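You operate a simulated robot arm through the tools that you are given. There is no shell and no other tool.

Carry out the task below with a simulated robot arm. There is one attempt and no reset: what you move stays moved.

TASK
Hook the drain hose into the standpipe, spin the water out, then open the lid.

It is judged by the outcome, as a careful person would: the job done as asked, and still so three seconds after it is handed in. It fails if anything else is knocked over, pushed out of place, dropped, spilled or broken. Lids that push on must go on centred and level and be pressed home; caps that screw on are set level and turned clockwise until they are tight.

THE ROBOT
A 7-joint arm with a two-finger parallel gripper, fixed in place. Base frame: the origin is at the foot of the arm, x ahead of it, y to its left, z up. Units: m, rad, N and s.
Its first joint turns from -2.304 to 2.304 rad. Payload 3.91 kg.
The TCP is the grasp point between the finger pads, 0.03 m short of the fingertips. In the tool frame z runs along the fingers and y along their closing line. The gripper opens to 0.11 m. The fingers are 0.02 m wide and 0.01 m thick; the gripper's body (0.048 by 0.112 m) begins 0.055 m behind the TCP.
Orientation is that of the tool frame in the base frame, as a unit quaternion [x, y, z, w]. With the fingers straight down and closing along the base's y, the tool's x points along the base's -x, its y along +y and its z along -z.

THE INTERFACE
- The arm moves only by the tool nudge_tool. Its argument "commands" is a list that holds one entry, the list of rows, each a list of 7 numbers: the shift along the base's x, y, z in mm, then the turn, a rotation vector about the base's x, y, z in rad, then the closure, from 0 (fully open) to 1 (shut). In form: [[[tx, ty, tz, wx, wy, wz, claw], ...]]. A call has 1 to 20 rows; each row shifts and turns the commanded pose from where the row before left it. Each row takes 0.2 s and may step no farther than 0.05 m and 0.15 rad from the row before; otherwise, or with a gripper value out of range, the whole call is refused. A pose out of reach is approached as far as the arm can. The call stops where the force on the tool passes 40 N (or 10 N more than at its start, if that is more) or the arm is blocked; 0.2 s more then pass. The fingers move at their own pace (about 0.108 m/s each) and stop on an object; they squeeze with about 26 N. The grip force told is the motor's: it shows also when the fingers shut on nothing. Time passes only in rows, and 0.2 s behind the last, so rows that do not move let the fingers close. It gives the time, the measured TCP pose, the force on the tool (base axes), the opening and the grip force at its end, in the units of the frame above (readings bear some noise), with the torque about the TCP (base axes, N m) and any sound that the robot's microphone picked up, and new pictures: "show" is both (left out), scene, wrist or none.
- Cameras (640 x 400 px; columns grow to the right, rows downward): "scene" is fixed at [0.4013, -0.6506, 1.7348]; the picture's right is [1.00, 0.00, 0.00], its down [0.00, -0.41, -0.91] and it looks along [-0.00, 0.91, -0.41] (base axes); focal length 346 px, centre (320, 200). "wrist" rides on the gripper at [0.072, 0.017, -0.103] in the tool frame; the picture's right is [-0.23, 0.97, 0.00], its down [-0.76, -0.18, -0.62] and it looks along [-0.61, -0.14, 0.78] (tool axes); focal length 222 px, centre (320, 200). There is no depth. A picture from a camera that has moved, and an enlarged one, comes with that camera's place and axes in the base frame and with its lens.
- zoom(camera, box): a new picture of the part [left, top, right, bottom] of that camera's present view, enlarged. The clock stands still meanwhile.
- finish_job(): hands the job in; it is judged then, once.

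Places have to be worked out from the pictures, the camera data and where the tool is seen. Open the gripper and draw the arm clear of the work before you hand the job in, unless the task says otherwise.

The tools are called after ">>>" by a JSON object that holds its "name" and its "arguments". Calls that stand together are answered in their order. nudge_tool: Moves the arm, as the interface text tells. Its arguments: {"type":"object","properties":{"commands":{"type":"array","items":{"type":"array","items":{"type":"array","items":{"type":"number"}}}},"show":{"type":"string","enum":["both","scene","wrist","none"]}},"required":["commands"]} The other tools are called the same way: zoom (camera, box) takes an enlarged picture of a part of a camera's view; finish_job () hands the job in.

At the start:

```text
time_s: 0.0
tool_pos: [0.3412, 0.4309, 1.5715]
orientation: [0.0, 1.0, 0.0, 0.0]
ft_force: [-0.2, 0.4, 1.0]
torque: [-0.01, -0.06, -0.02]
finger_gap: 0.1102
finger_force: 0.1
```

scene: 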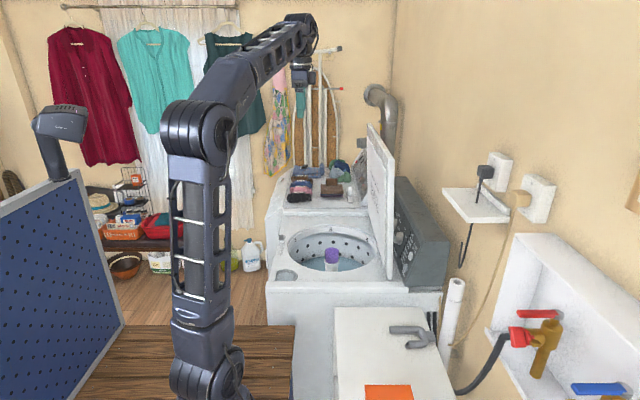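
wrist: 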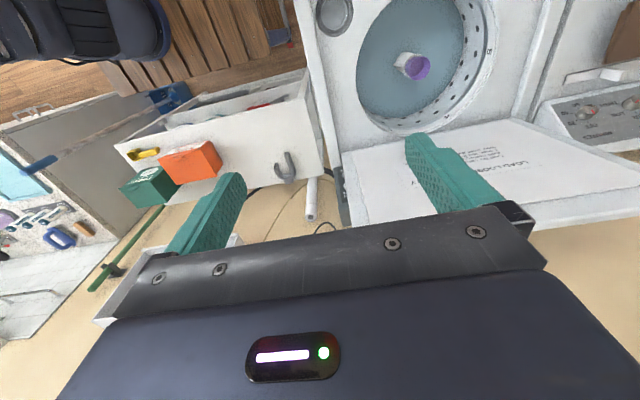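

The scene shows a top-loading washer with its lid open, a control panel, and a drain hose hook on a cabinet. I'll look closer before moving anything.

>>> {"name": "zoom", "arguments": {"camera": "scene", "box": [260, 100, 460, 225]}}

>>> {"name": "zoom", "arguments": {"camera": "scene", "box": [250, 200, 470, 338]}}

>>> {"name": "zoom", "arguments": {"camera": "scene", "box": [320, 260, 544, 400]}}

>>> {"name": "zoom", "arguments": {"camera": "scene", "box": [440, 140, 640, 265]}}

>>> {"name": "zoom", "arguments": {"camera": "wrist", "box": [320, 0, 640, 200]}}

>>> {"name": "zoom", "arguments": {"camera": "wrist", "box": [60, 80, 380, 280]}}

```text
3.20 times, centred on (360, 162) of scene
camera zoom: at [0.4013, -0.6506, 1.7348], right [1.0, 0.0, 0.0], down [0.0, -0.41, -0.91], along [0.0, 0.91, -0.41], focal length 1106 px, centre (192, 320)
```

zoom: 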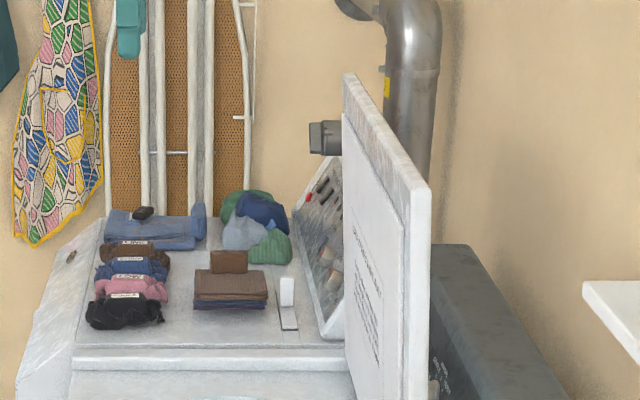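

```text
2.90 times, centred on (360, 269) of scene
camera zoom: at [0.4013, -0.6506, 1.7348], right [1.0, 0.0, 0.0], down [0.0, -0.41, -0.91], along [0.0, 0.91, -0.41], focal length 1001 px, centre (204, 0)
```

zoom: 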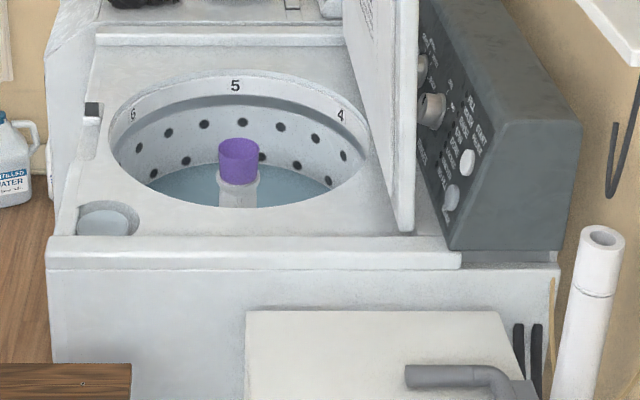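

```text
2.86 times, centred on (432, 330) of scene
camera zoom: at [0.4013, -0.6506, 1.7348], right [1.0, 0.0, 0.0], down [0.0, -0.41, -0.91], along [0.0, 0.91, -0.41], focal length 987 px, centre (0, -171)
```

zoom: 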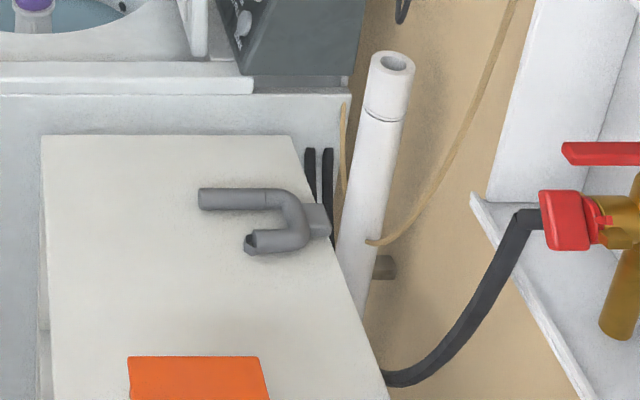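

```text
3.20 times, centred on (540, 202) of scene
camera zoom: at [0.4013, -0.6506, 1.7348], right [1.0, 0.0, 0.0], down [0.0, -0.41, -0.91], along [0.0, 0.91, -0.41], focal length 1106 px, centre (-384, 192)
```

zoom: 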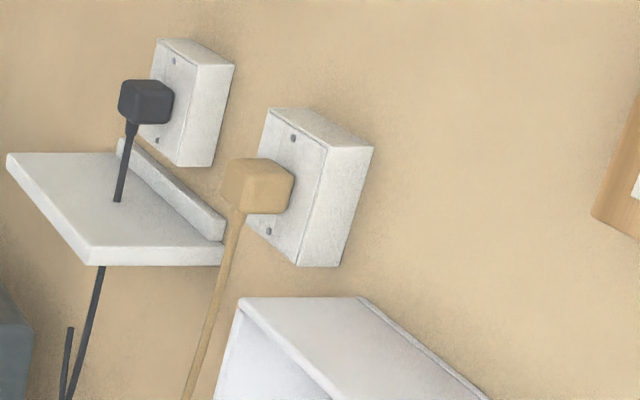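

```text
2.00 times, centred on (480, 100) of wrist
camera zoom: at [0.2663, 0.448, 1.6761], right [0.23, 0.97, 0.0], down [0.76, -0.18, 0.62], along [0.61, -0.14, -0.78], focal length 444 px, centre (0, 400)
```

zoom: 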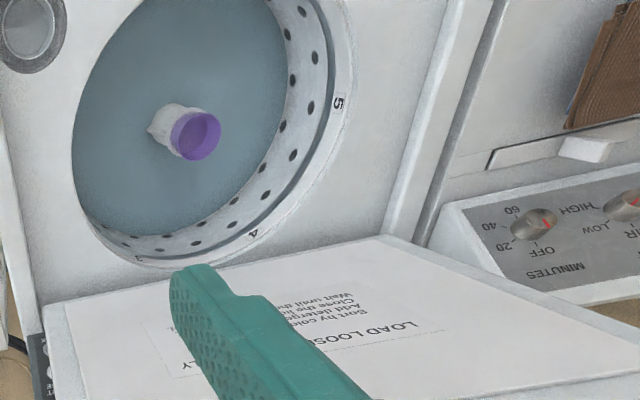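

```text
2.00 times, centred on (220, 180) of wrist
camera zoom: at [0.2663, 0.448, 1.6761], right [0.23, 0.97, 0.0], down [0.76, -0.18, 0.62], along [0.61, -0.14, -0.78], focal length 444 px, centre (520, 240)
```

zoom: 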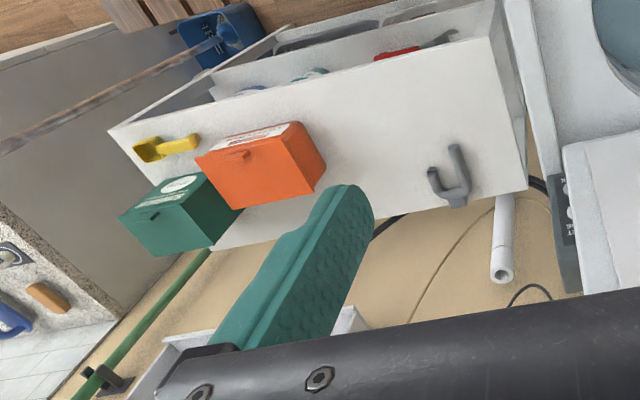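

I need tighter views of the hose hook, the standpipe and the panel knobs.

>>> {"name": "zoom", "arguments": {"camera": "scene", "box": [380, 310, 460, 360]}}

>>> {"name": "zoom", "arguments": {"camera": "scene", "box": [420, 270, 484, 310]}}

>>> {"name": "zoom", "arguments": {"camera": "scene", "box": [376, 190, 472, 250]}}

>>> {"name": "zoom", "arguments": {"camera": "scene", "box": [376, 230, 472, 290]}}

>>> {"name": "zoom", "arguments": {"camera": "wrist", "box": [256, 120, 352, 180]}}

>>> {"name": "zoom", "arguments": {"camera": "wrist", "box": [280, 170, 376, 230]}}

>>> {"name": "zoom", "arguments": {"camera": "scene", "box": [340, 110, 420, 160]}}

>>> {"name": "zoom", "arguments": {"camera": "scene", "box": [260, 240, 340, 290]}}

```text
8.00 times, centred on (420, 335) of scene
camera zoom: at [0.4013, -0.6506, 1.7348], right [1.0, 0.0, 0.0], down [0.0, -0.41, -0.91], along [0.0, 0.91, -0.41], focal length 2764 px, centre (-480, -880)
```

zoom: 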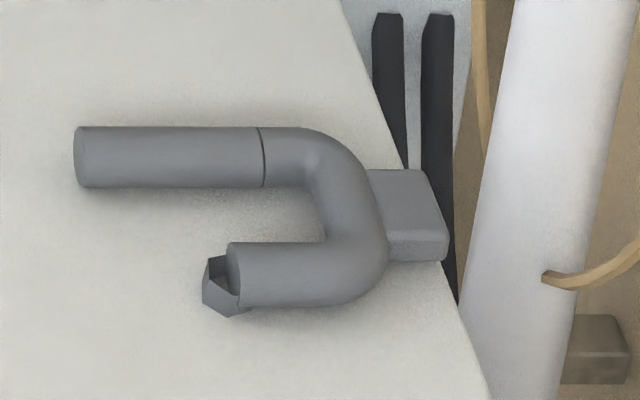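

```text
10.00 times, centred on (452, 290) of scene
camera zoom: at [0.4013, -0.6506, 1.7348], right [1.0, 0.0, 0.0], down [0.0, -0.41, -0.91], along [0.0, 0.91, -0.41], focal length 3455 px, centre (-1000, -700)
```

zoom: 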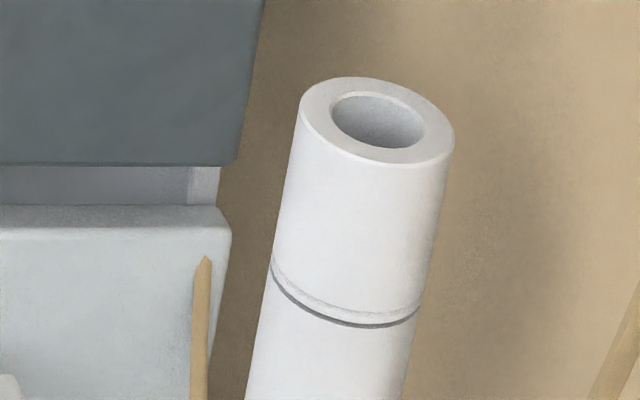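

```text
6.67 times, centred on (424, 220) of scene
camera zoom: at [0.4013, -0.6506, 1.7348], right [1.0, 0.0, 0.0], down [0.0, -0.41, -0.91], along [0.0, 0.91, -0.41], focal length 2303 px, centre (-373, 67)
```

zoom: 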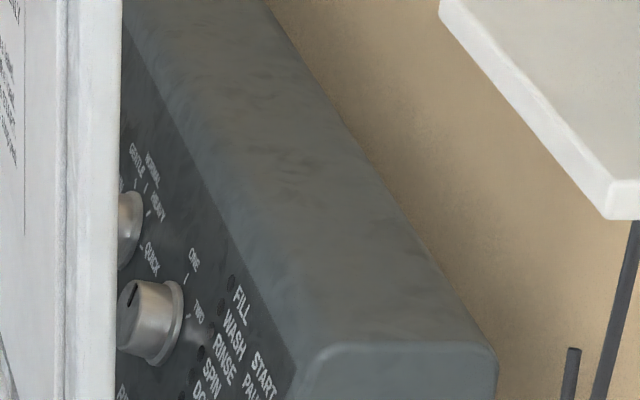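

```text
6.67 times, centred on (424, 260) of scene
camera zoom: at [0.4013, -0.6506, 1.7348], right [1.0, 0.0, 0.0], down [0.0, -0.41, -0.91], along [0.0, 0.91, -0.41], focal length 2303 px, centre (-373, -200)
```

zoom: 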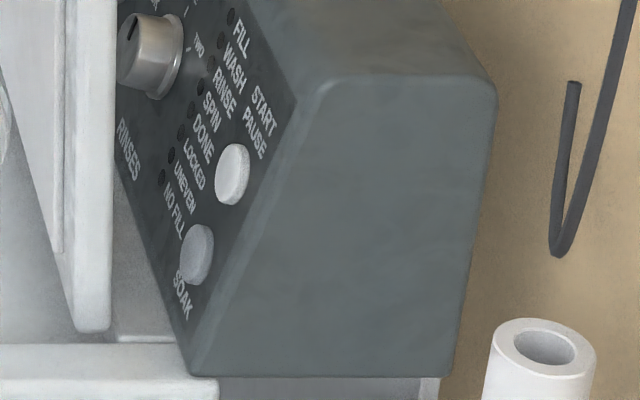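

```text
6.67 times, centred on (304, 150) of wrist
camera zoom: at [0.2663, 0.448, 1.6761], right [0.23, 0.97, 0.0], down [0.76, -0.18, 0.62], along [0.61, -0.14, -0.78], focal length 1481 px, centre (427, 533)
```

zoom: 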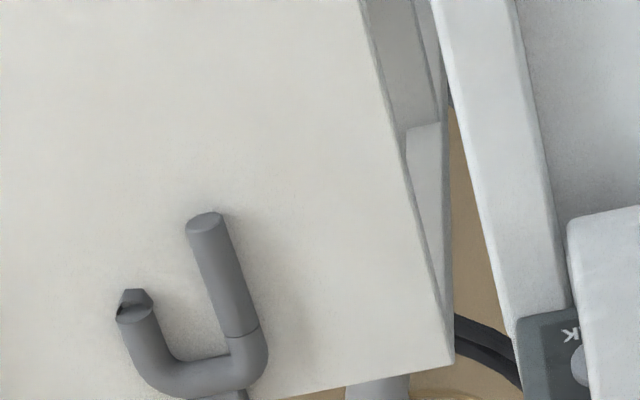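

```text
6.67 times, centred on (328, 200) of wrist
camera zoom: at [0.2663, 0.448, 1.6761], right [0.23, 0.97, 0.0], down [0.76, -0.18, 0.62], along [0.61, -0.14, -0.78], focal length 1481 px, centre (267, 200)
```

zoom: 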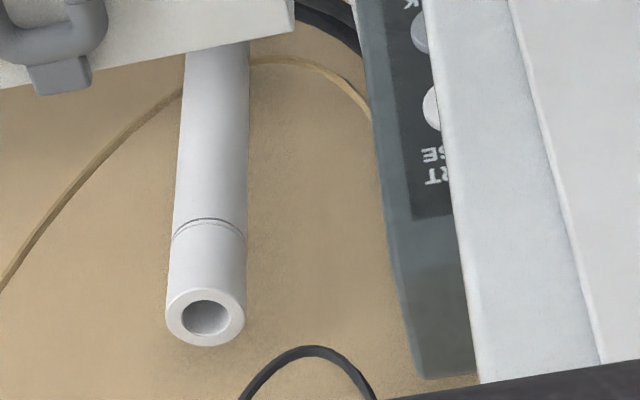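

```text
8.00 times, centred on (380, 135) of scene
camera zoom: at [0.4013, -0.6506, 1.7348], right [1.0, 0.0, 0.0], down [0.0, -0.41, -0.91], along [0.0, 0.91, -0.41], focal length 2764 px, centre (-160, 720)
```

zoom: 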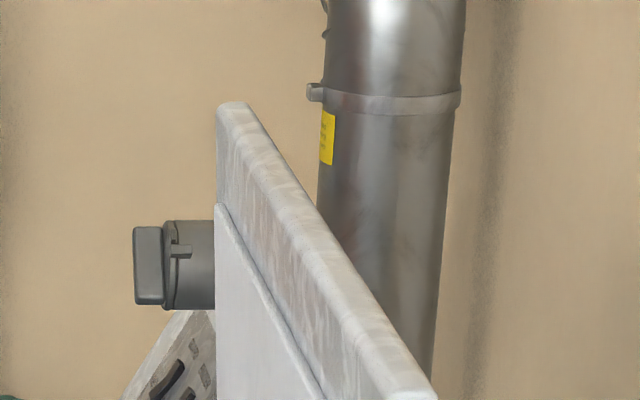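

```text
8.00 times, centred on (300, 265) of scene
camera zoom: at [0.4013, -0.6506, 1.7348], right [1.0, 0.0, 0.0], down [0.0, -0.41, -0.91], along [0.0, 0.91, -0.41], focal length 2764 px, centre (480, -320)
```

zoom: 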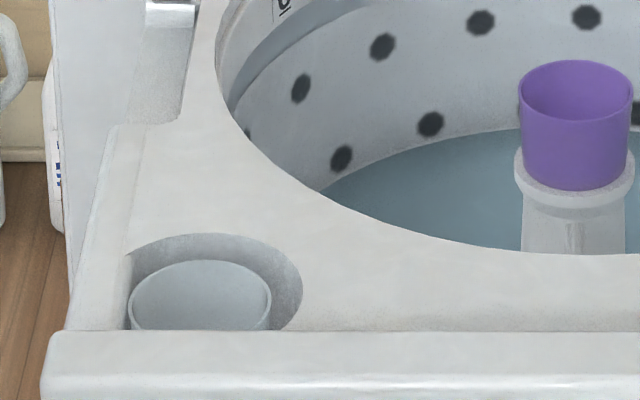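

Estimates so far:
- The standpipe mouth is near (0.855, 0.275, 1.022).
- The hose hook lies on the cabinet top (z about 0.85), with its grip lug near (0.767, 0.196, 0.863).
- The washer lid stands upright at y > 0.44.

I'll move toward a point above the lug.

>>> {"name": "nudge_tool", "arguments": {"commands": [[[0, -46, 0, 0, 0, 0, 0], [0, -46, 0, 0, 0, 0, 0], [0, -46, 0, 0, 0, 0, 0], [0, -46, 0, 0, 0, 0, 0], [0, -46, 0, 0, 0, 0, 0], [40, 0, -28, 0, 0, 0, 0], [40, 0, -28, 0, 0, 0, 0], [40, 0, -28, 0, 0, 0, 0], [40, 0, -28, 0, 0, 0, 0], [40, 0, -28, 0, 0, 0, 0], [40, 0, -28, 0, 0, 0, 0], [40, 0, -28, 0, 0, 0, 0], [40, 0, -28, 0, 0, 0, 0], [40, 0, -28, 0, 0, 0, 0], [40, 0, -28, 0, 0, 0, 0], [25, 0, -40, 0, 0, 0, 0]]]}}

```text
time_s: 3.4
tool_pos: [0.7605, 0.2012, 1.2655]
orientation: [-0.001, 1.0, 0.001, 0.005]
ft_force: [1.7, 0.9, 8.9]
torque: [-0.23, -0.14, 0.06]
finger_gap: 0.11
finger_force: 0.1
stopped in row 16: the force on the tool passed its limit at 108 N (the readings are from after the stop); the commanded pose is now the measured one
camera wrist: at [0.6869, 0.2168, 1.3692], right [0.23, 0.97, 0.01], down [0.76, -0.18, 0.63], along [0.61, -0.14, -0.78], focal length 222 px, centre (320, 200)
```

scene: 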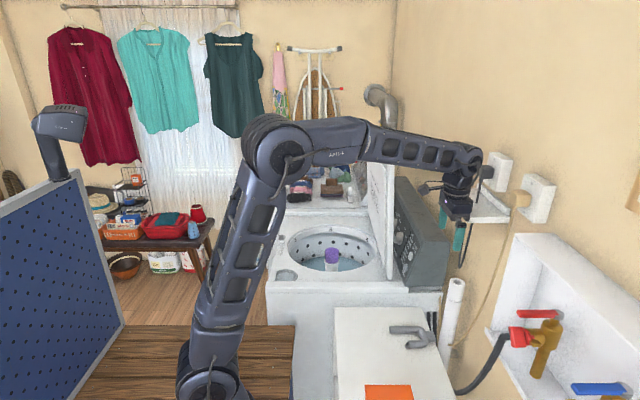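
wrist: 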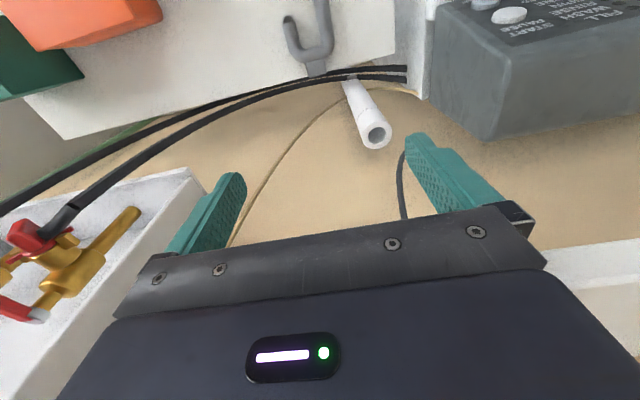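

Something blocked the gripper near the socket and shelf on the wall. I'll check what it touched before moving.

>>> {"name": "zoom", "arguments": {"camera": "scene", "box": [400, 130, 560, 230]}}

>>> {"name": "zoom", "arguments": {"camera": "scene", "box": [420, 180, 516, 240]}}

>>> {"name": "zoom", "arguments": {"camera": "wrist", "box": [380, 100, 640, 262]}}

```text
4.00 times, centred on (480, 180) of scene
camera zoom: at [0.4013, -0.6506, 1.7348], right [1.0, 0.0, 0.0], down [0.0, -0.41, -0.91], along [0.0, 0.91, -0.41], focal length 1382 px, centre (-320, 280)
```

zoom: 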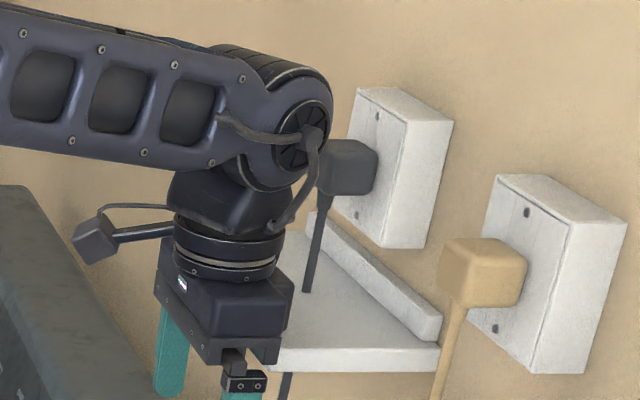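

```text
6.67 times, centred on (468, 210) of scene
camera zoom: at [0.4013, -0.6506, 1.7348], right [1.0, 0.0, 0.0], down [0.0, -0.41, -0.91], along [0.0, 0.91, -0.41], focal length 2303 px, centre (-667, 133)
```

zoom: 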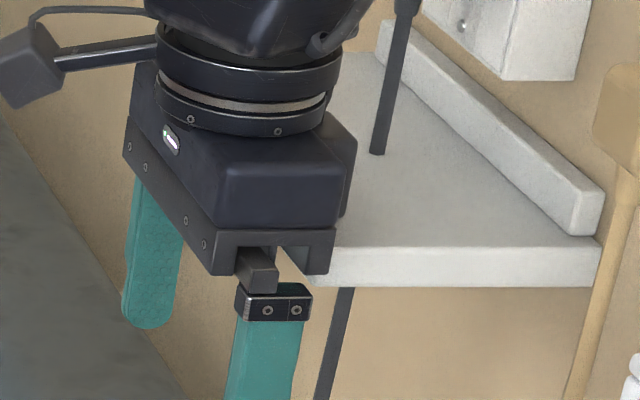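

```text
2.46 times, centred on (510, 181) of wrist
camera zoom: at [0.6869, 0.2168, 1.3692], right [0.23, 0.97, 0.01], down [0.76, -0.18, 0.63], along [0.61, -0.14, -0.78], focal length 547 px, centre (-148, 247)
```

zoom: 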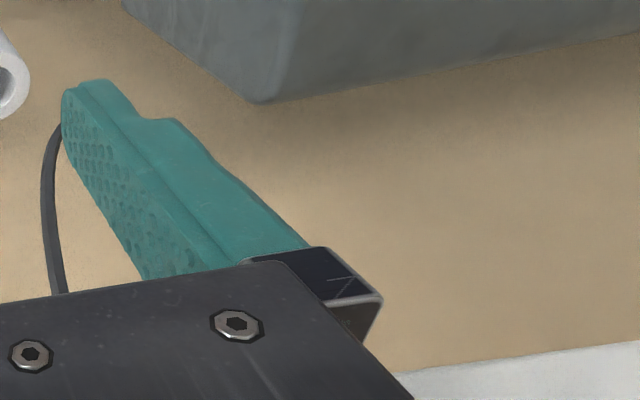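

The gripper body landed on the edge of the fixed shelf (front edge x about 0.785, top z about 1.315). The shelf and plug look unmoved. I'll lift a little and back away, then come down further back so I stay below the shelf.

>>> {"name": "nudge_tool", "arguments": {"commands": [[[0, 0, 10, 0, 0, 0, 0], [-30, 0, 10, 0, 0, 0, 0], [-40, 0, 0, 0, 0, 0, 0], [-20, 0, 0, 0, 0, 0, 0], [0, -5, -40, 0, 0, 0, 0], [0, 0, -45, 0, 0, 0, 0], [0, 0, -45, 0, 0, 0, 0], [0, 0, -45, 0, 0, 0, 0], [0, 0, -45, 0, 0, 0, 0], [0, 0, -45, 0, 0, 0, 0]]]}}

```text
time_s: 5.6
tool_pos: [0.6686, 0.1963, 1.0213]
orientation: [0.0, 1.0, 0.003, 0.006]
ft_force: [0.2, -0.8, 1.3]
torque: [0.04, -0.01, 0.0]
finger_gap: 0.1101
finger_force: 0.0
camera wrist: at [0.5947, 0.2129, 1.1251], right [0.23, 0.97, 0.01], down [0.76, -0.18, 0.63], along [0.61, -0.14, -0.78], focal length 222 px, centre (320, 200)
```

scene: 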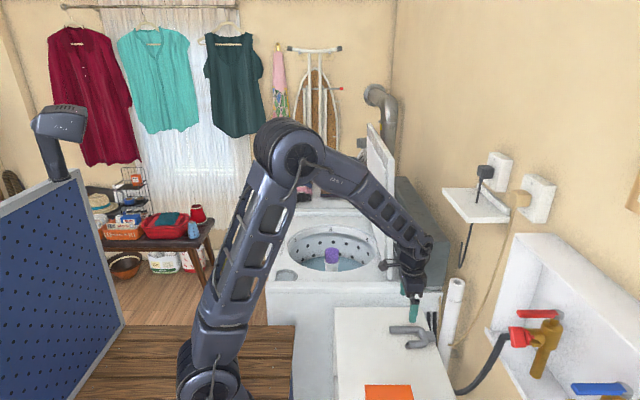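
wrist: 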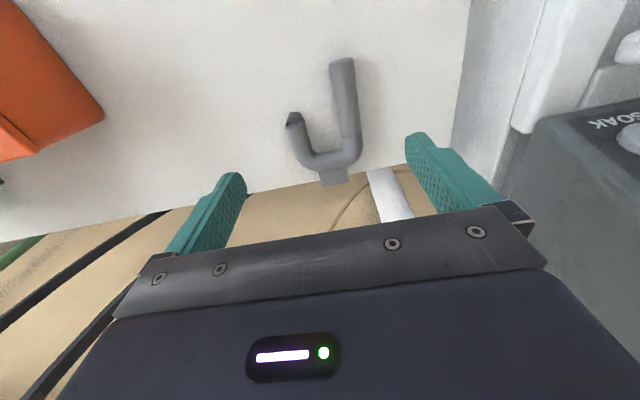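

The shelf is unchanged and I'm clear of it. I'll refine the lug's location from this closer wrist view.

>>> {"name": "zoom", "arguments": {"camera": "wrist", "box": [260, 40, 420, 190]}}

>>> {"name": "zoom", "arguments": {"camera": "scene", "box": [380, 290, 460, 360]}}

```text
2.67 times, centred on (340, 115) of wrist
camera zoom: at [0.5947, 0.2129, 1.1251], right [0.23, 0.97, 0.01], down [0.76, -0.18, 0.63], along [0.61, -0.14, -0.78], focal length 592 px, centre (267, 427)
```

zoom: 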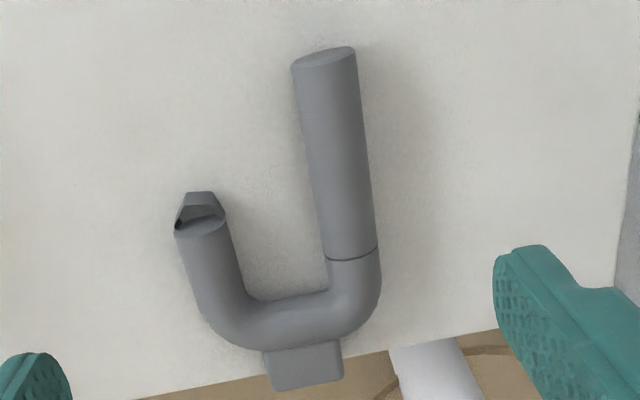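

```text
5.71 times, centred on (420, 325) of scene
camera zoom: at [0.4013, -0.6506, 1.7348], right [1.0, 0.0, 0.0], down [0.0, -0.41, -0.91], along [0.0, 0.91, -0.41], focal length 1974 px, centre (-251, -514)
```

zoom: 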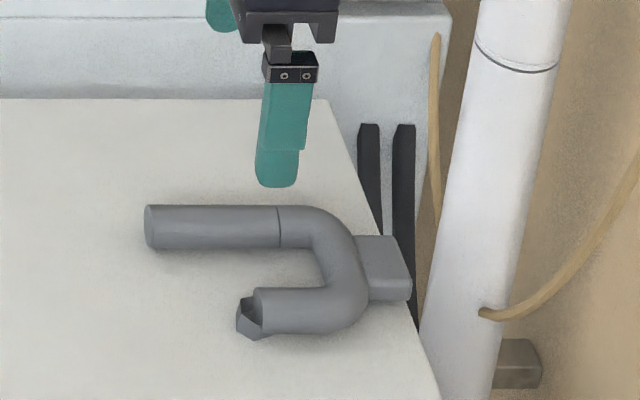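

The lug spans x 0.751–0.775 and is centred at y 0.195, and the hook is aligned with x to within 2°. I'll descend first to stay below the shelf, then move forward over the lug with the fingers straddling it.

>>> {"name": "nudge_tool", "arguments": {"commands": [[[0, 0, -45, 0, 0, 0, 0], [0, -1, -45, 0, 0, 0, 0.3], [40, 0, 0, 0, 0, 0, 0.3], [40, 0, 0, 0, 0, 0, 0.3], [15.5, 0, 0, 0, 0, 0, 0.3], [0, 0, -20, 0, 0, 0, 0.3], [0, 0, 0, 0, 0, 0, 0.3]]]}}

```text
time_s: 7.2
tool_pos: [0.767, 0.1944, 0.9119]
orientation: [-0.001, 1.0, 0.003, 0.003]
ft_force: [0.5, 0.5, 0.3]
torque: [0.01, -0.02, 0.01]
finger_gap: 0.0771
finger_force: 0.1
camera wrist: at [0.6925, 0.2111, 1.0141], right [0.23, 0.97, 0.0], down [0.76, -0.18, 0.63], along [0.61, -0.14, -0.78], focal length 222 px, centre (320, 200)
```

scene: 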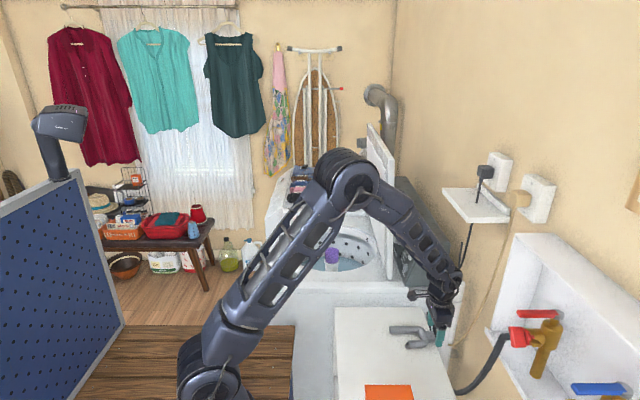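
wrist: 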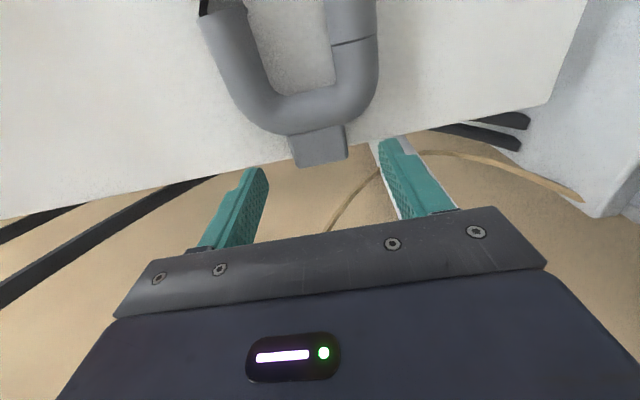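

From this view the lug's end is at x about 0.775, y about 0.194, which matches. I'll go down 26 mm to put the tips beside the lug, then close.

>>> {"name": "nudge_tool", "arguments": {"commands": [[[-2, 0, -14, 0, 0, 0, 0.3], [0, 0, -12, 0, 0, 0, 0.3], [0, 0, 0, 0, 0, 0, 0.3], [0, 0, 0, 0, 0, 0, 1], [0, 0, 0, 0, 0, 0, 1], [0, 0, 0, 0, 0, 0, 1]]]}}

>>> {"name": "zoom", "arguments": {"camera": "scene", "box": [380, 290, 476, 360]}}

```text
time_s: 7.9
tool_pos: [0.7638, 0.196, 0.8898]
orientation: [0.0, 1.0, 0.003, 0.005]
ft_force: [-15.7, -2.4, 19.8]
torque: [-1.01, 0.66, -0.59]
finger_gap: 0.0786
finger_force: 1.4
stopped in row 3: the force on the tool passed its limit at 55 N (the readings are from after the stop); the commanded pose is now the measured one
camera wrist: at [0.6901, 0.2116, 0.9935], right [0.23, 0.97, 0.01], down [0.76, -0.18, 0.63], along [0.62, -0.14, -0.78], focal length 222 px, centre (320, 200)
```

scene: 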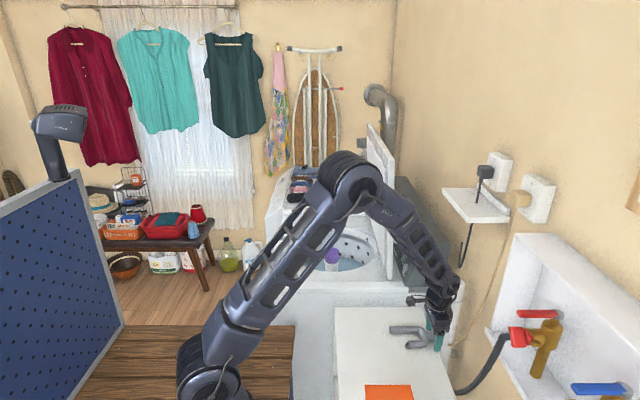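
wrist: 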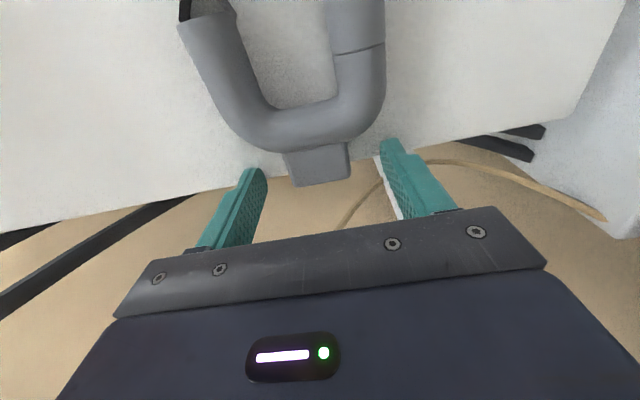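

```text
5.71 times, centred on (428, 325) of scene
camera zoom: at [0.4013, -0.6506, 1.7348], right [1.0, 0.0, 0.0], down [0.0, -0.41, -0.91], along [0.0, 0.91, -0.41], focal length 1974 px, centre (-297, -514)
```

zoom: 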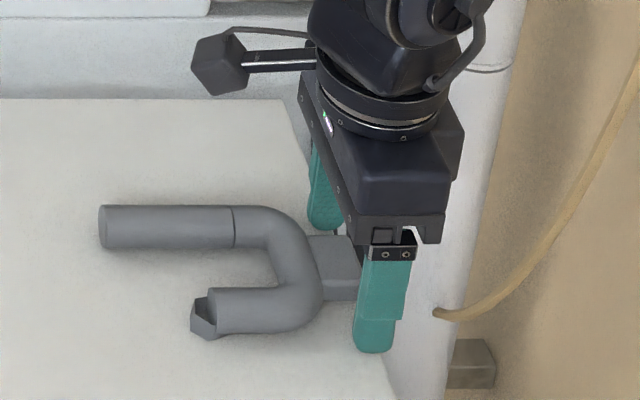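

The contact was the -y fingertip touching the cabinet top, which puts the top at about z 0.86 rather than 0.85. I'll raise 3 mm, shift 3 mm back for more overlap, and close on the lug.

>>> {"name": "nudge_tool", "arguments": {"commands": [[[0, 0, 4, 0, 0, 0, 0.3], [-3, 0, 0, 0, 0, 0, 0.3], [0, 0, 0, 0, 0, 0, 0.3], [0, 0, 0, 0, 0, 0, 0.6], [0, 0, 0, 0, 0, 0, 1], [0, 0, 0, 0, 0, 0, 1], [0, 0, 0, 0, 0, 0, 1]]]}}

>>> {"name": "zoom", "arguments": {"camera": "scene", "box": [380, 290, 476, 360]}}

```text
time_s: 9.5
tool_pos: [0.7618, 0.1965, 0.8934]
orientation: [-0.002, 1.0, 0.003, 0.005]
ft_force: [0.0, 0.4, 0.1]
torque: [0.0, -0.01, 0.01]
finger_gap: 0.0373
finger_force: 25.9
camera wrist: at [0.6876, 0.212, 0.9961], right [0.23, 0.97, 0.01], down [0.75, -0.18, 0.63], along [0.62, -0.14, -0.78], focal length 222 px, centre (320, 200)
```

scene: 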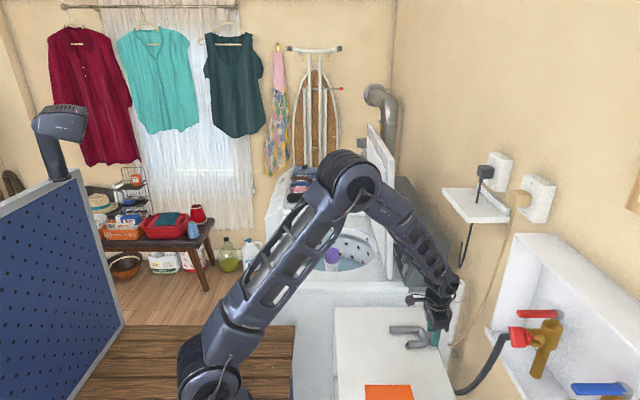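
wrist: 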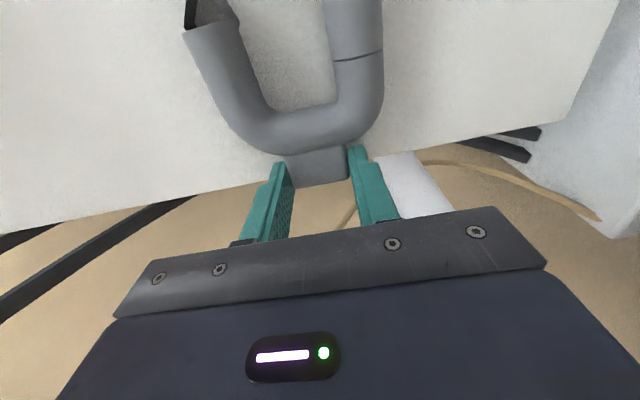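

```text
5.71 times, centred on (428, 325) of scene
camera zoom: at [0.4013, -0.6506, 1.7348], right [1.0, 0.0, 0.0], down [0.0, -0.41, -0.91], along [0.0, 0.91, -0.41], focal length 1974 px, centre (-297, -514)
```

zoom: 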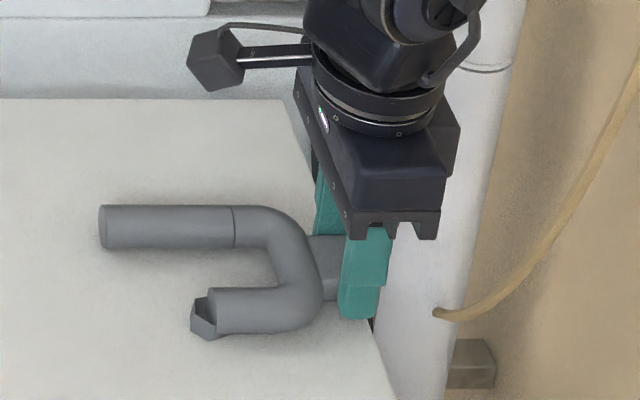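

The grip is firm on the lug (gap 37 mm, 26 N). I'll lift, move back away from the shelf, and check the hook follows.

>>> {"name": "nudge_tool", "arguments": {"commands": [[[0, 0, 20, 0, 0, 0, 1], [0, 0, 30, 0, 0, 0, 1], [-30, 0, 35, 0, 0, 0, 1], [-35, 0, 30, 0, 0, 0, 1], [-30, 0, 35, 0, 0, 0, 1], [0, 0, 40, 0, 0, 0, 1], [0, 0, 40, 0, 0, 0, 1]]]}}

```text
time_s: 11.1
tool_pos: [0.6672, 0.1925, 1.1254]
orientation: [-0.001, 1.0, 0.003, 0.005]
ft_force: [-0.2, 0.4, -1.6]
torque: [-0.02, -0.03, 0.02]
finger_gap: 0.0373
finger_force: 26.3
camera wrist: at [0.5929, 0.2094, 1.2292], right [0.23, 0.97, 0.01], down [0.76, -0.18, 0.63], along [0.62, -0.14, -0.78], focal length 222 px, centre (320, 200)
```

scene: 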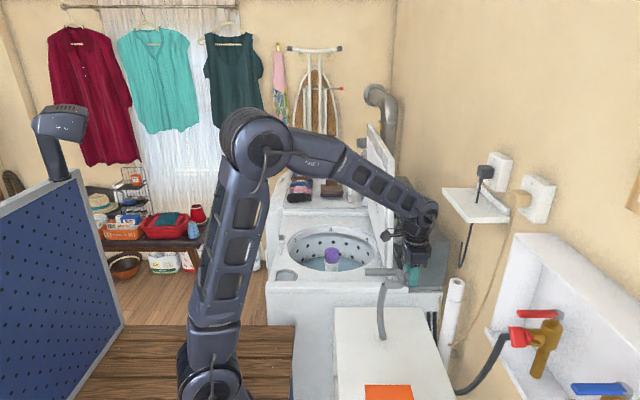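
wrist: 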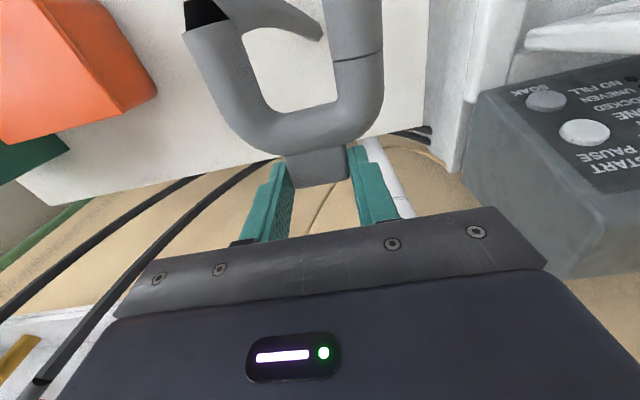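

The hook came up with the fingers. Now I'll pitch the tool forward, -90° about y, so the legs point down and the fingers point +x. I'll do half first.

>>> {"name": "nudge_tool", "arguments": {"commands": [[[0, 0, 0, 0, -0.14, 0, 1], [0, 0, 0, 0, -0.14, 0, 1], [0, 0, 0, 0, -0.14, 0, 1], [0, 0, 0, 0, -0.14, 0, 1], [0, 0, 0, 0, -0.14, 0, 1], [0, 0, 0, 0, -0.14, 0, 1]]]}}

```text
time_s: 12.5
tool_pos: [0.6684, 0.1961, 1.1242]
orientation: [-0.002, 0.911, 0.002, 0.413]
ft_force: [-0.3, -0.2, -1.0]
torque: [0.01, -0.03, 0.0]
finger_gap: 0.0372
finger_force: 25.8
camera wrist: at [0.5415, 0.2117, 1.1382], right [0.15, 0.97, 0.17], down [0.03, -0.18, 0.98], along [0.99, -0.14, -0.06], focal length 222 px, centre (320, 200)
```

scene: 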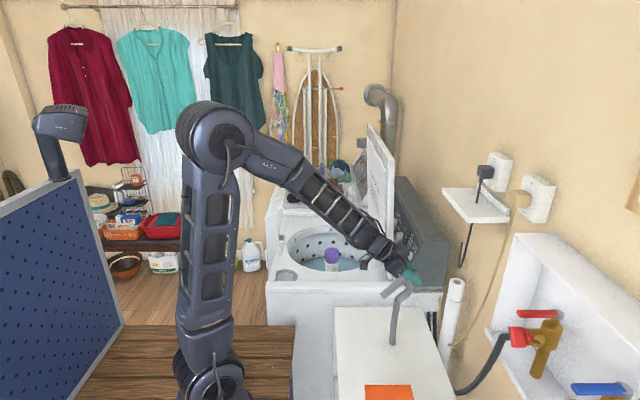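
wrist: 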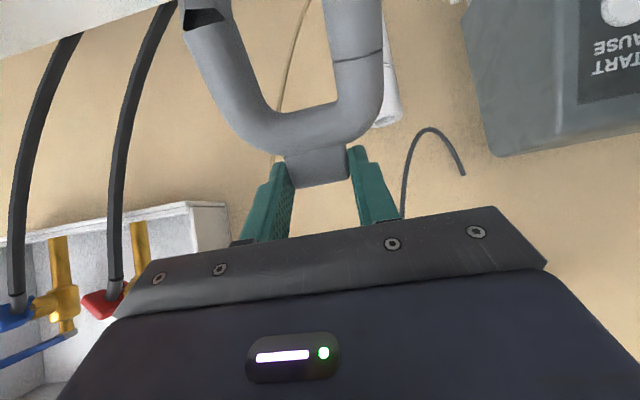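

The rotation is going well and the hook is stable. I'll finish the remaining 0.731 rad so the legs hang vertical.

>>> {"name": "nudge_tool", "arguments": {"commands": [[[0, 0, 10, 0, -0.1462, 0, 1], [0, 0, 20, 0, -0.1462, 0, 1], [0, 0, 20, 0, -0.1462, 0, 1], [0, 0, 0, 0, -0.1462, 0, 1], [0, 0, 0, 0, -0.1462, 0, 1], [0, 0, 0, 0, 0, 0, 1]]]}}

>>> {"name": "zoom", "arguments": {"camera": "scene", "box": [350, 230, 494, 320]}}

>>> {"name": "zoom", "arguments": {"camera": "wrist", "box": [160, 0, 480, 200]}}

```text
time_s: 13.9
tool_pos: [0.6675, 0.195, 1.1737]
orientation: [-0.002, 0.702, 0.002, 0.712]
ft_force: [1.2, 0.7, -0.9]
torque: [0.0, 0.0, -0.01]
finger_gap: 0.037
finger_force: 26.2
camera wrist: at [0.5643, 0.2113, 1.1], right [-0.01, 0.97, 0.23], down [-0.63, -0.18, 0.75], along [0.77, -0.14, 0.62], focal length 222 px, centre (320, 200)
```

scene: 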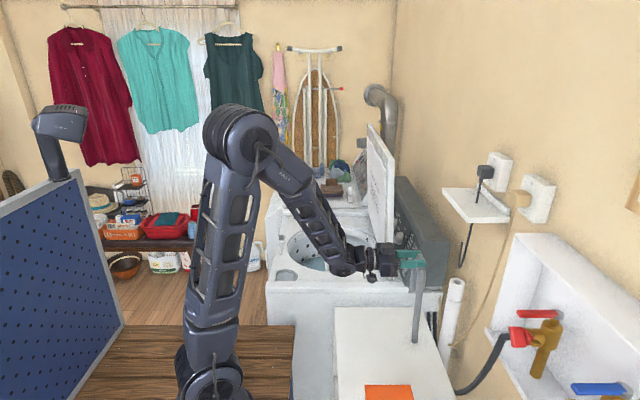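
wrist: 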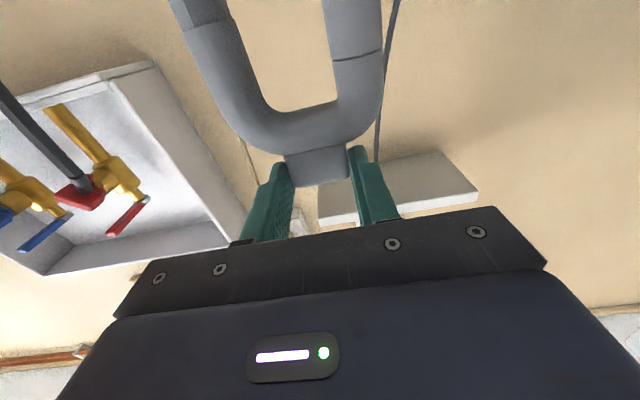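

```text
4.44 times, centred on (422, 275) of scene
camera zoom: at [0.4013, -0.6506, 1.7348], right [1.0, 0.0, 0.0], down [0.0, -0.41, -0.91], along [0.0, 0.91, -0.41], focal length 1535 px, centre (-133, -133)
```

zoom: 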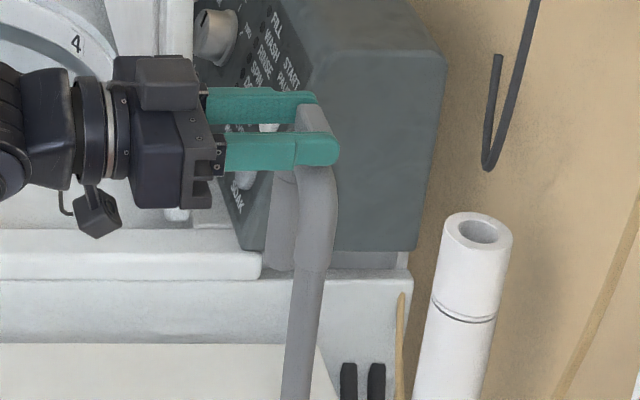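

```text
2.00 times, centred on (320, 100) of wrist
camera zoom: at [0.5643, 0.2113, 1.1], right [-0.01, 0.97, 0.23], down [-0.63, -0.18, 0.75], along [0.77, -0.14, 0.62], focal length 444 px, centre (320, 400)
```

zoom: 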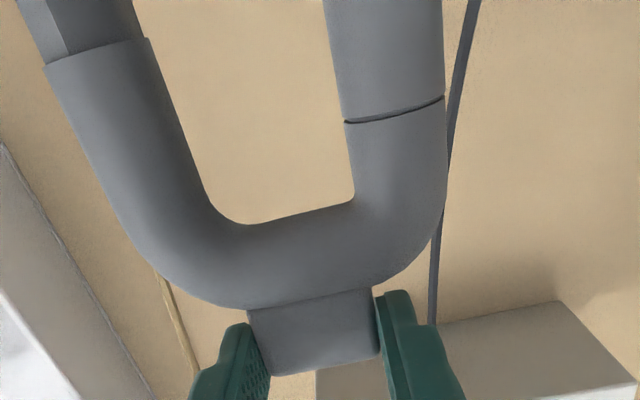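

The hook is vertical. In the tool frame the long leg sits about +20 mm along x and +31 mm in y, with its tip about 133 mm below the TCP. I'll move so the leg is above the pipe mouth (about 0.854, 0.276), at a safe height below the shelf.

>>> {"name": "nudge_tool", "arguments": {"commands": [[[0, 0, 16, 0, 0, 0, 1], [35, 10, 0, 0, 0, 0, 1], [35, 10, 0, 0, 0, 0, 1], [35, 10, 0, 0, 0, 0, 1], [35, 10, 0, 0, 0, 0, 1], [25, 10, 0, 0, 0, 0, 1], [0, 0, 0, 0, 0, 0, 1]]]}}

>>> {"name": "zoom", "arguments": {"camera": "scene", "box": [410, 220, 506, 320]}}

```text
time_s: 15.5
tool_pos: [0.8323, 0.2438, 1.1877]
orientation: [-0.002, 0.702, 0.0, 0.712]
ft_force: [0.8, 0.0, -0.8]
torque: [0.01, 0.04, -0.04]
finger_gap: 0.0371
finger_force: 25.7
camera wrist: at [0.7287, 0.261, 1.1146], right [-0.01, 0.97, 0.23], down [-0.63, -0.18, 0.75], along [0.78, -0.14, 0.62], focal length 222 px, centre (320, 200)
```

scene: 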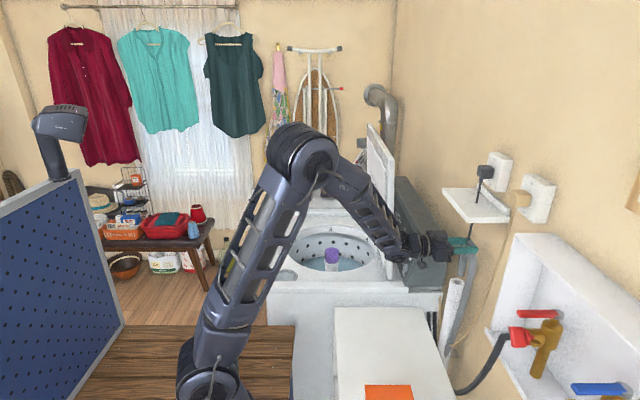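
wrist: 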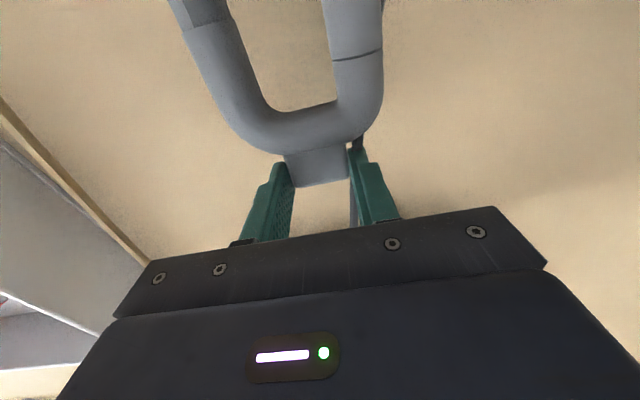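

```text
4.00 times, centred on (458, 270) of scene
camera zoom: at [0.4013, -0.6506, 1.7348], right [1.0, 0.0, 0.0], down [0.0, -0.41, -0.91], along [0.0, 0.91, -0.41], focal length 1382 px, centre (-232, -80)
```

zoom: 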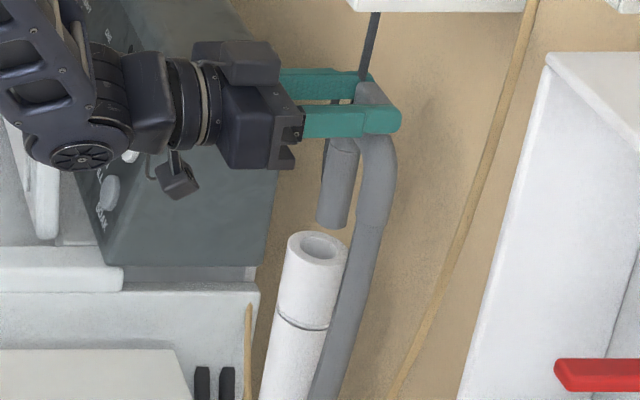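

The long leg's tip now hangs just above and slightly right of the pipe mouth. I'll zoom in to measure the offset.

>>> {"name": "zoom", "arguments": {"camera": "scene", "box": [470, 250, 518, 300]}}

>>> {"name": "zoom", "arguments": {"camera": "scene", "box": [470, 230, 502, 250]}}

>>> {"name": "zoom", "arguments": {"camera": "scene", "box": [472, 250, 512, 290]}}

>>> {"name": "zoom", "arguments": {"camera": "scene", "box": [470, 262, 510, 290]}}

>>> {"name": "zoom", "arguments": {"camera": "scene", "box": [440, 250, 500, 300]}}

```text
8.00 times, centred on (494, 275) of scene
camera zoom: at [0.4013, -0.6506, 1.7348], right [1.0, 0.0, 0.0], down [0.0, -0.41, -0.91], along [0.0, 0.91, -0.41], focal length 2764 px, centre (-1072, -400)
```

zoom: 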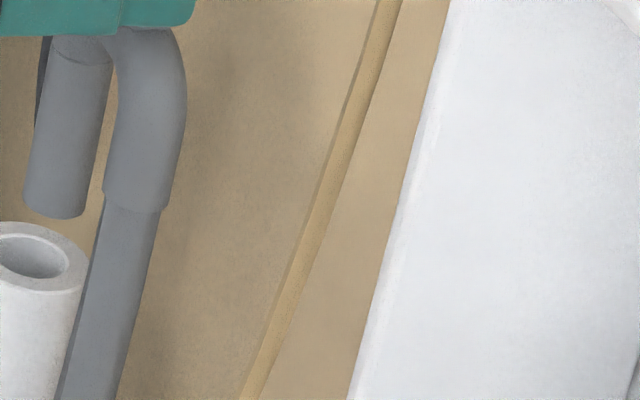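

```text
16.00 times, centred on (486, 240) of scene
camera zoom: at [0.4013, -0.6506, 1.7348], right [1.0, 0.0, 0.0], down [0.0, -0.41, -0.91], along [0.0, 0.91, -0.41], focal length 5528 px, centre (-2336, -440)
```

zoom: 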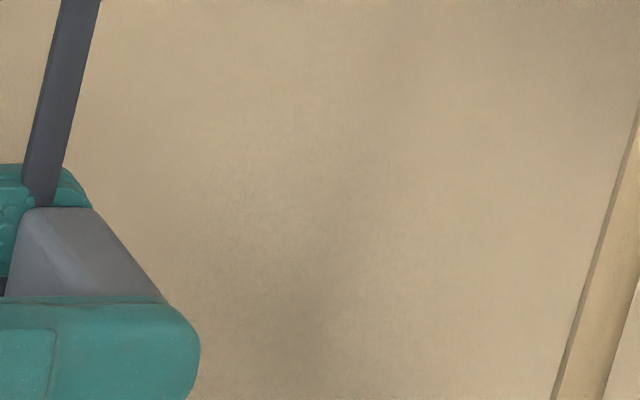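

```text
10.00 times, centred on (492, 270) of scene
camera zoom: at [0.4013, -0.6506, 1.7348], right [1.0, 0.0, 0.0], down [0.0, -0.41, -0.91], along [0.0, 0.91, -0.41], focal length 3455 px, centre (-1400, -500)
```

zoom: 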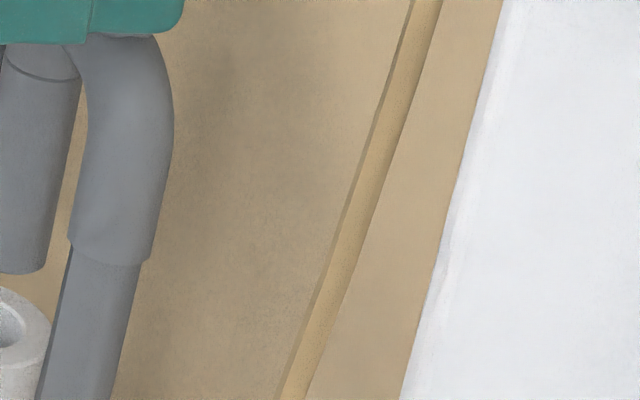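

```text
14.29 times, centred on (490, 276) of scene
camera zoom: at [0.4013, -0.6506, 1.7348], right [1.0, 0.0, 0.0], down [0.0, -0.41, -0.91], along [0.0, 0.91, -0.41], focal length 4935 px, centre (-2109, -886)
```

zoom: 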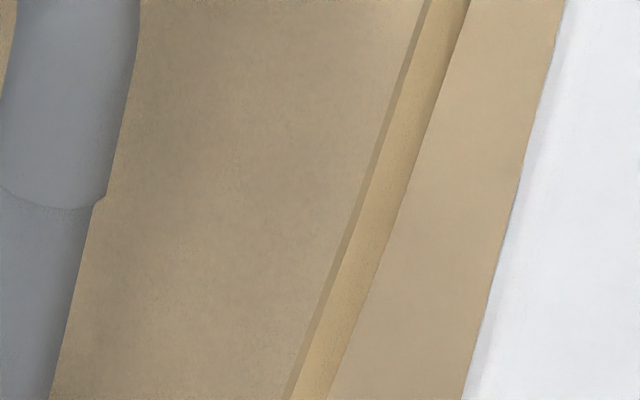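

```text
8.00 times, centred on (470, 275) of scene
camera zoom: at [0.4013, -0.6506, 1.7348], right [1.0, 0.0, 0.0], down [0.0, -0.41, -0.91], along [0.0, 0.91, -0.41], focal length 2764 px, centre (-880, -400)
```

zoom: 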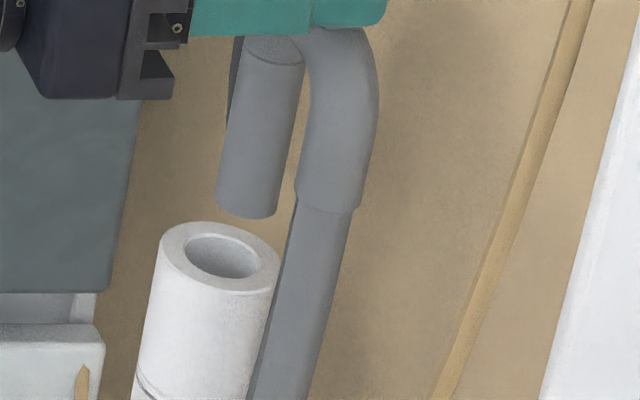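

>>> {"name": "zoom", "arguments": {"camera": "scene", "box": [454, 252, 486, 290]}}

>>> {"name": "zoom", "arguments": {"camera": "scene", "box": [448, 250, 480, 270]}}

>>> {"name": "zoom", "arguments": {"camera": "scene", "box": [448, 268, 480, 288]}}

```text
10.53 times, centred on (470, 271) of scene
camera zoom: at [0.4013, -0.6506, 1.7348], right [1.0, 0.0, 0.0], down [0.0, -0.41, -0.91], along [0.0, 0.91, -0.41], focal length 3636 px, centre (-1259, -547)
```

zoom: 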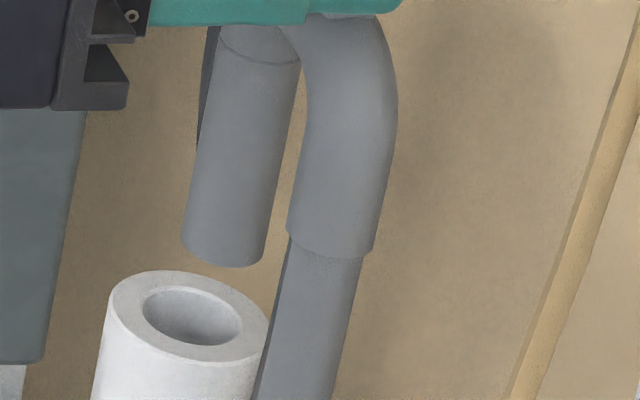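

```text
16.00 times, centred on (464, 260) of scene
camera zoom: at [0.4013, -0.6506, 1.7348], right [1.0, 0.0, 0.0], down [0.0, -0.41, -0.91], along [0.0, 0.91, -0.41], focal length 5528 px, centre (-1984, -760)
```

zoom: 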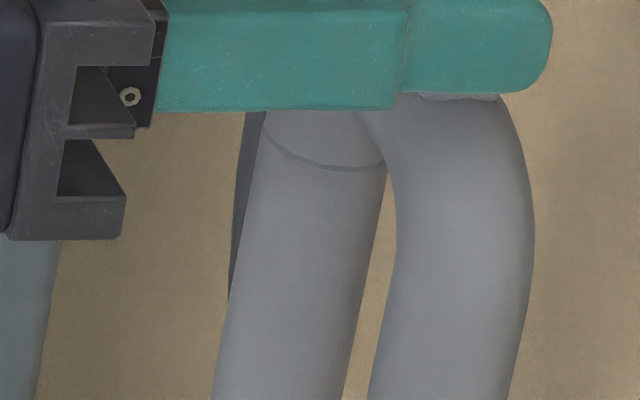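

```text
16.00 times, centred on (464, 278) of scene
camera zoom: at [0.4013, -0.6506, 1.7348], right [1.0, 0.0, 0.0], down [0.0, -0.41, -0.91], along [0.0, 0.91, -0.41], focal length 5528 px, centre (-1984, -1048)
```

zoom: 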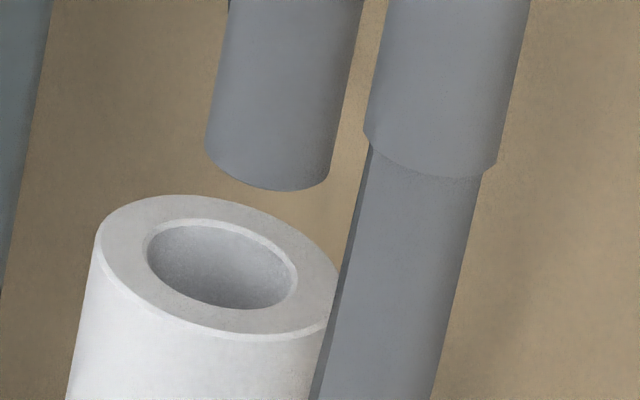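

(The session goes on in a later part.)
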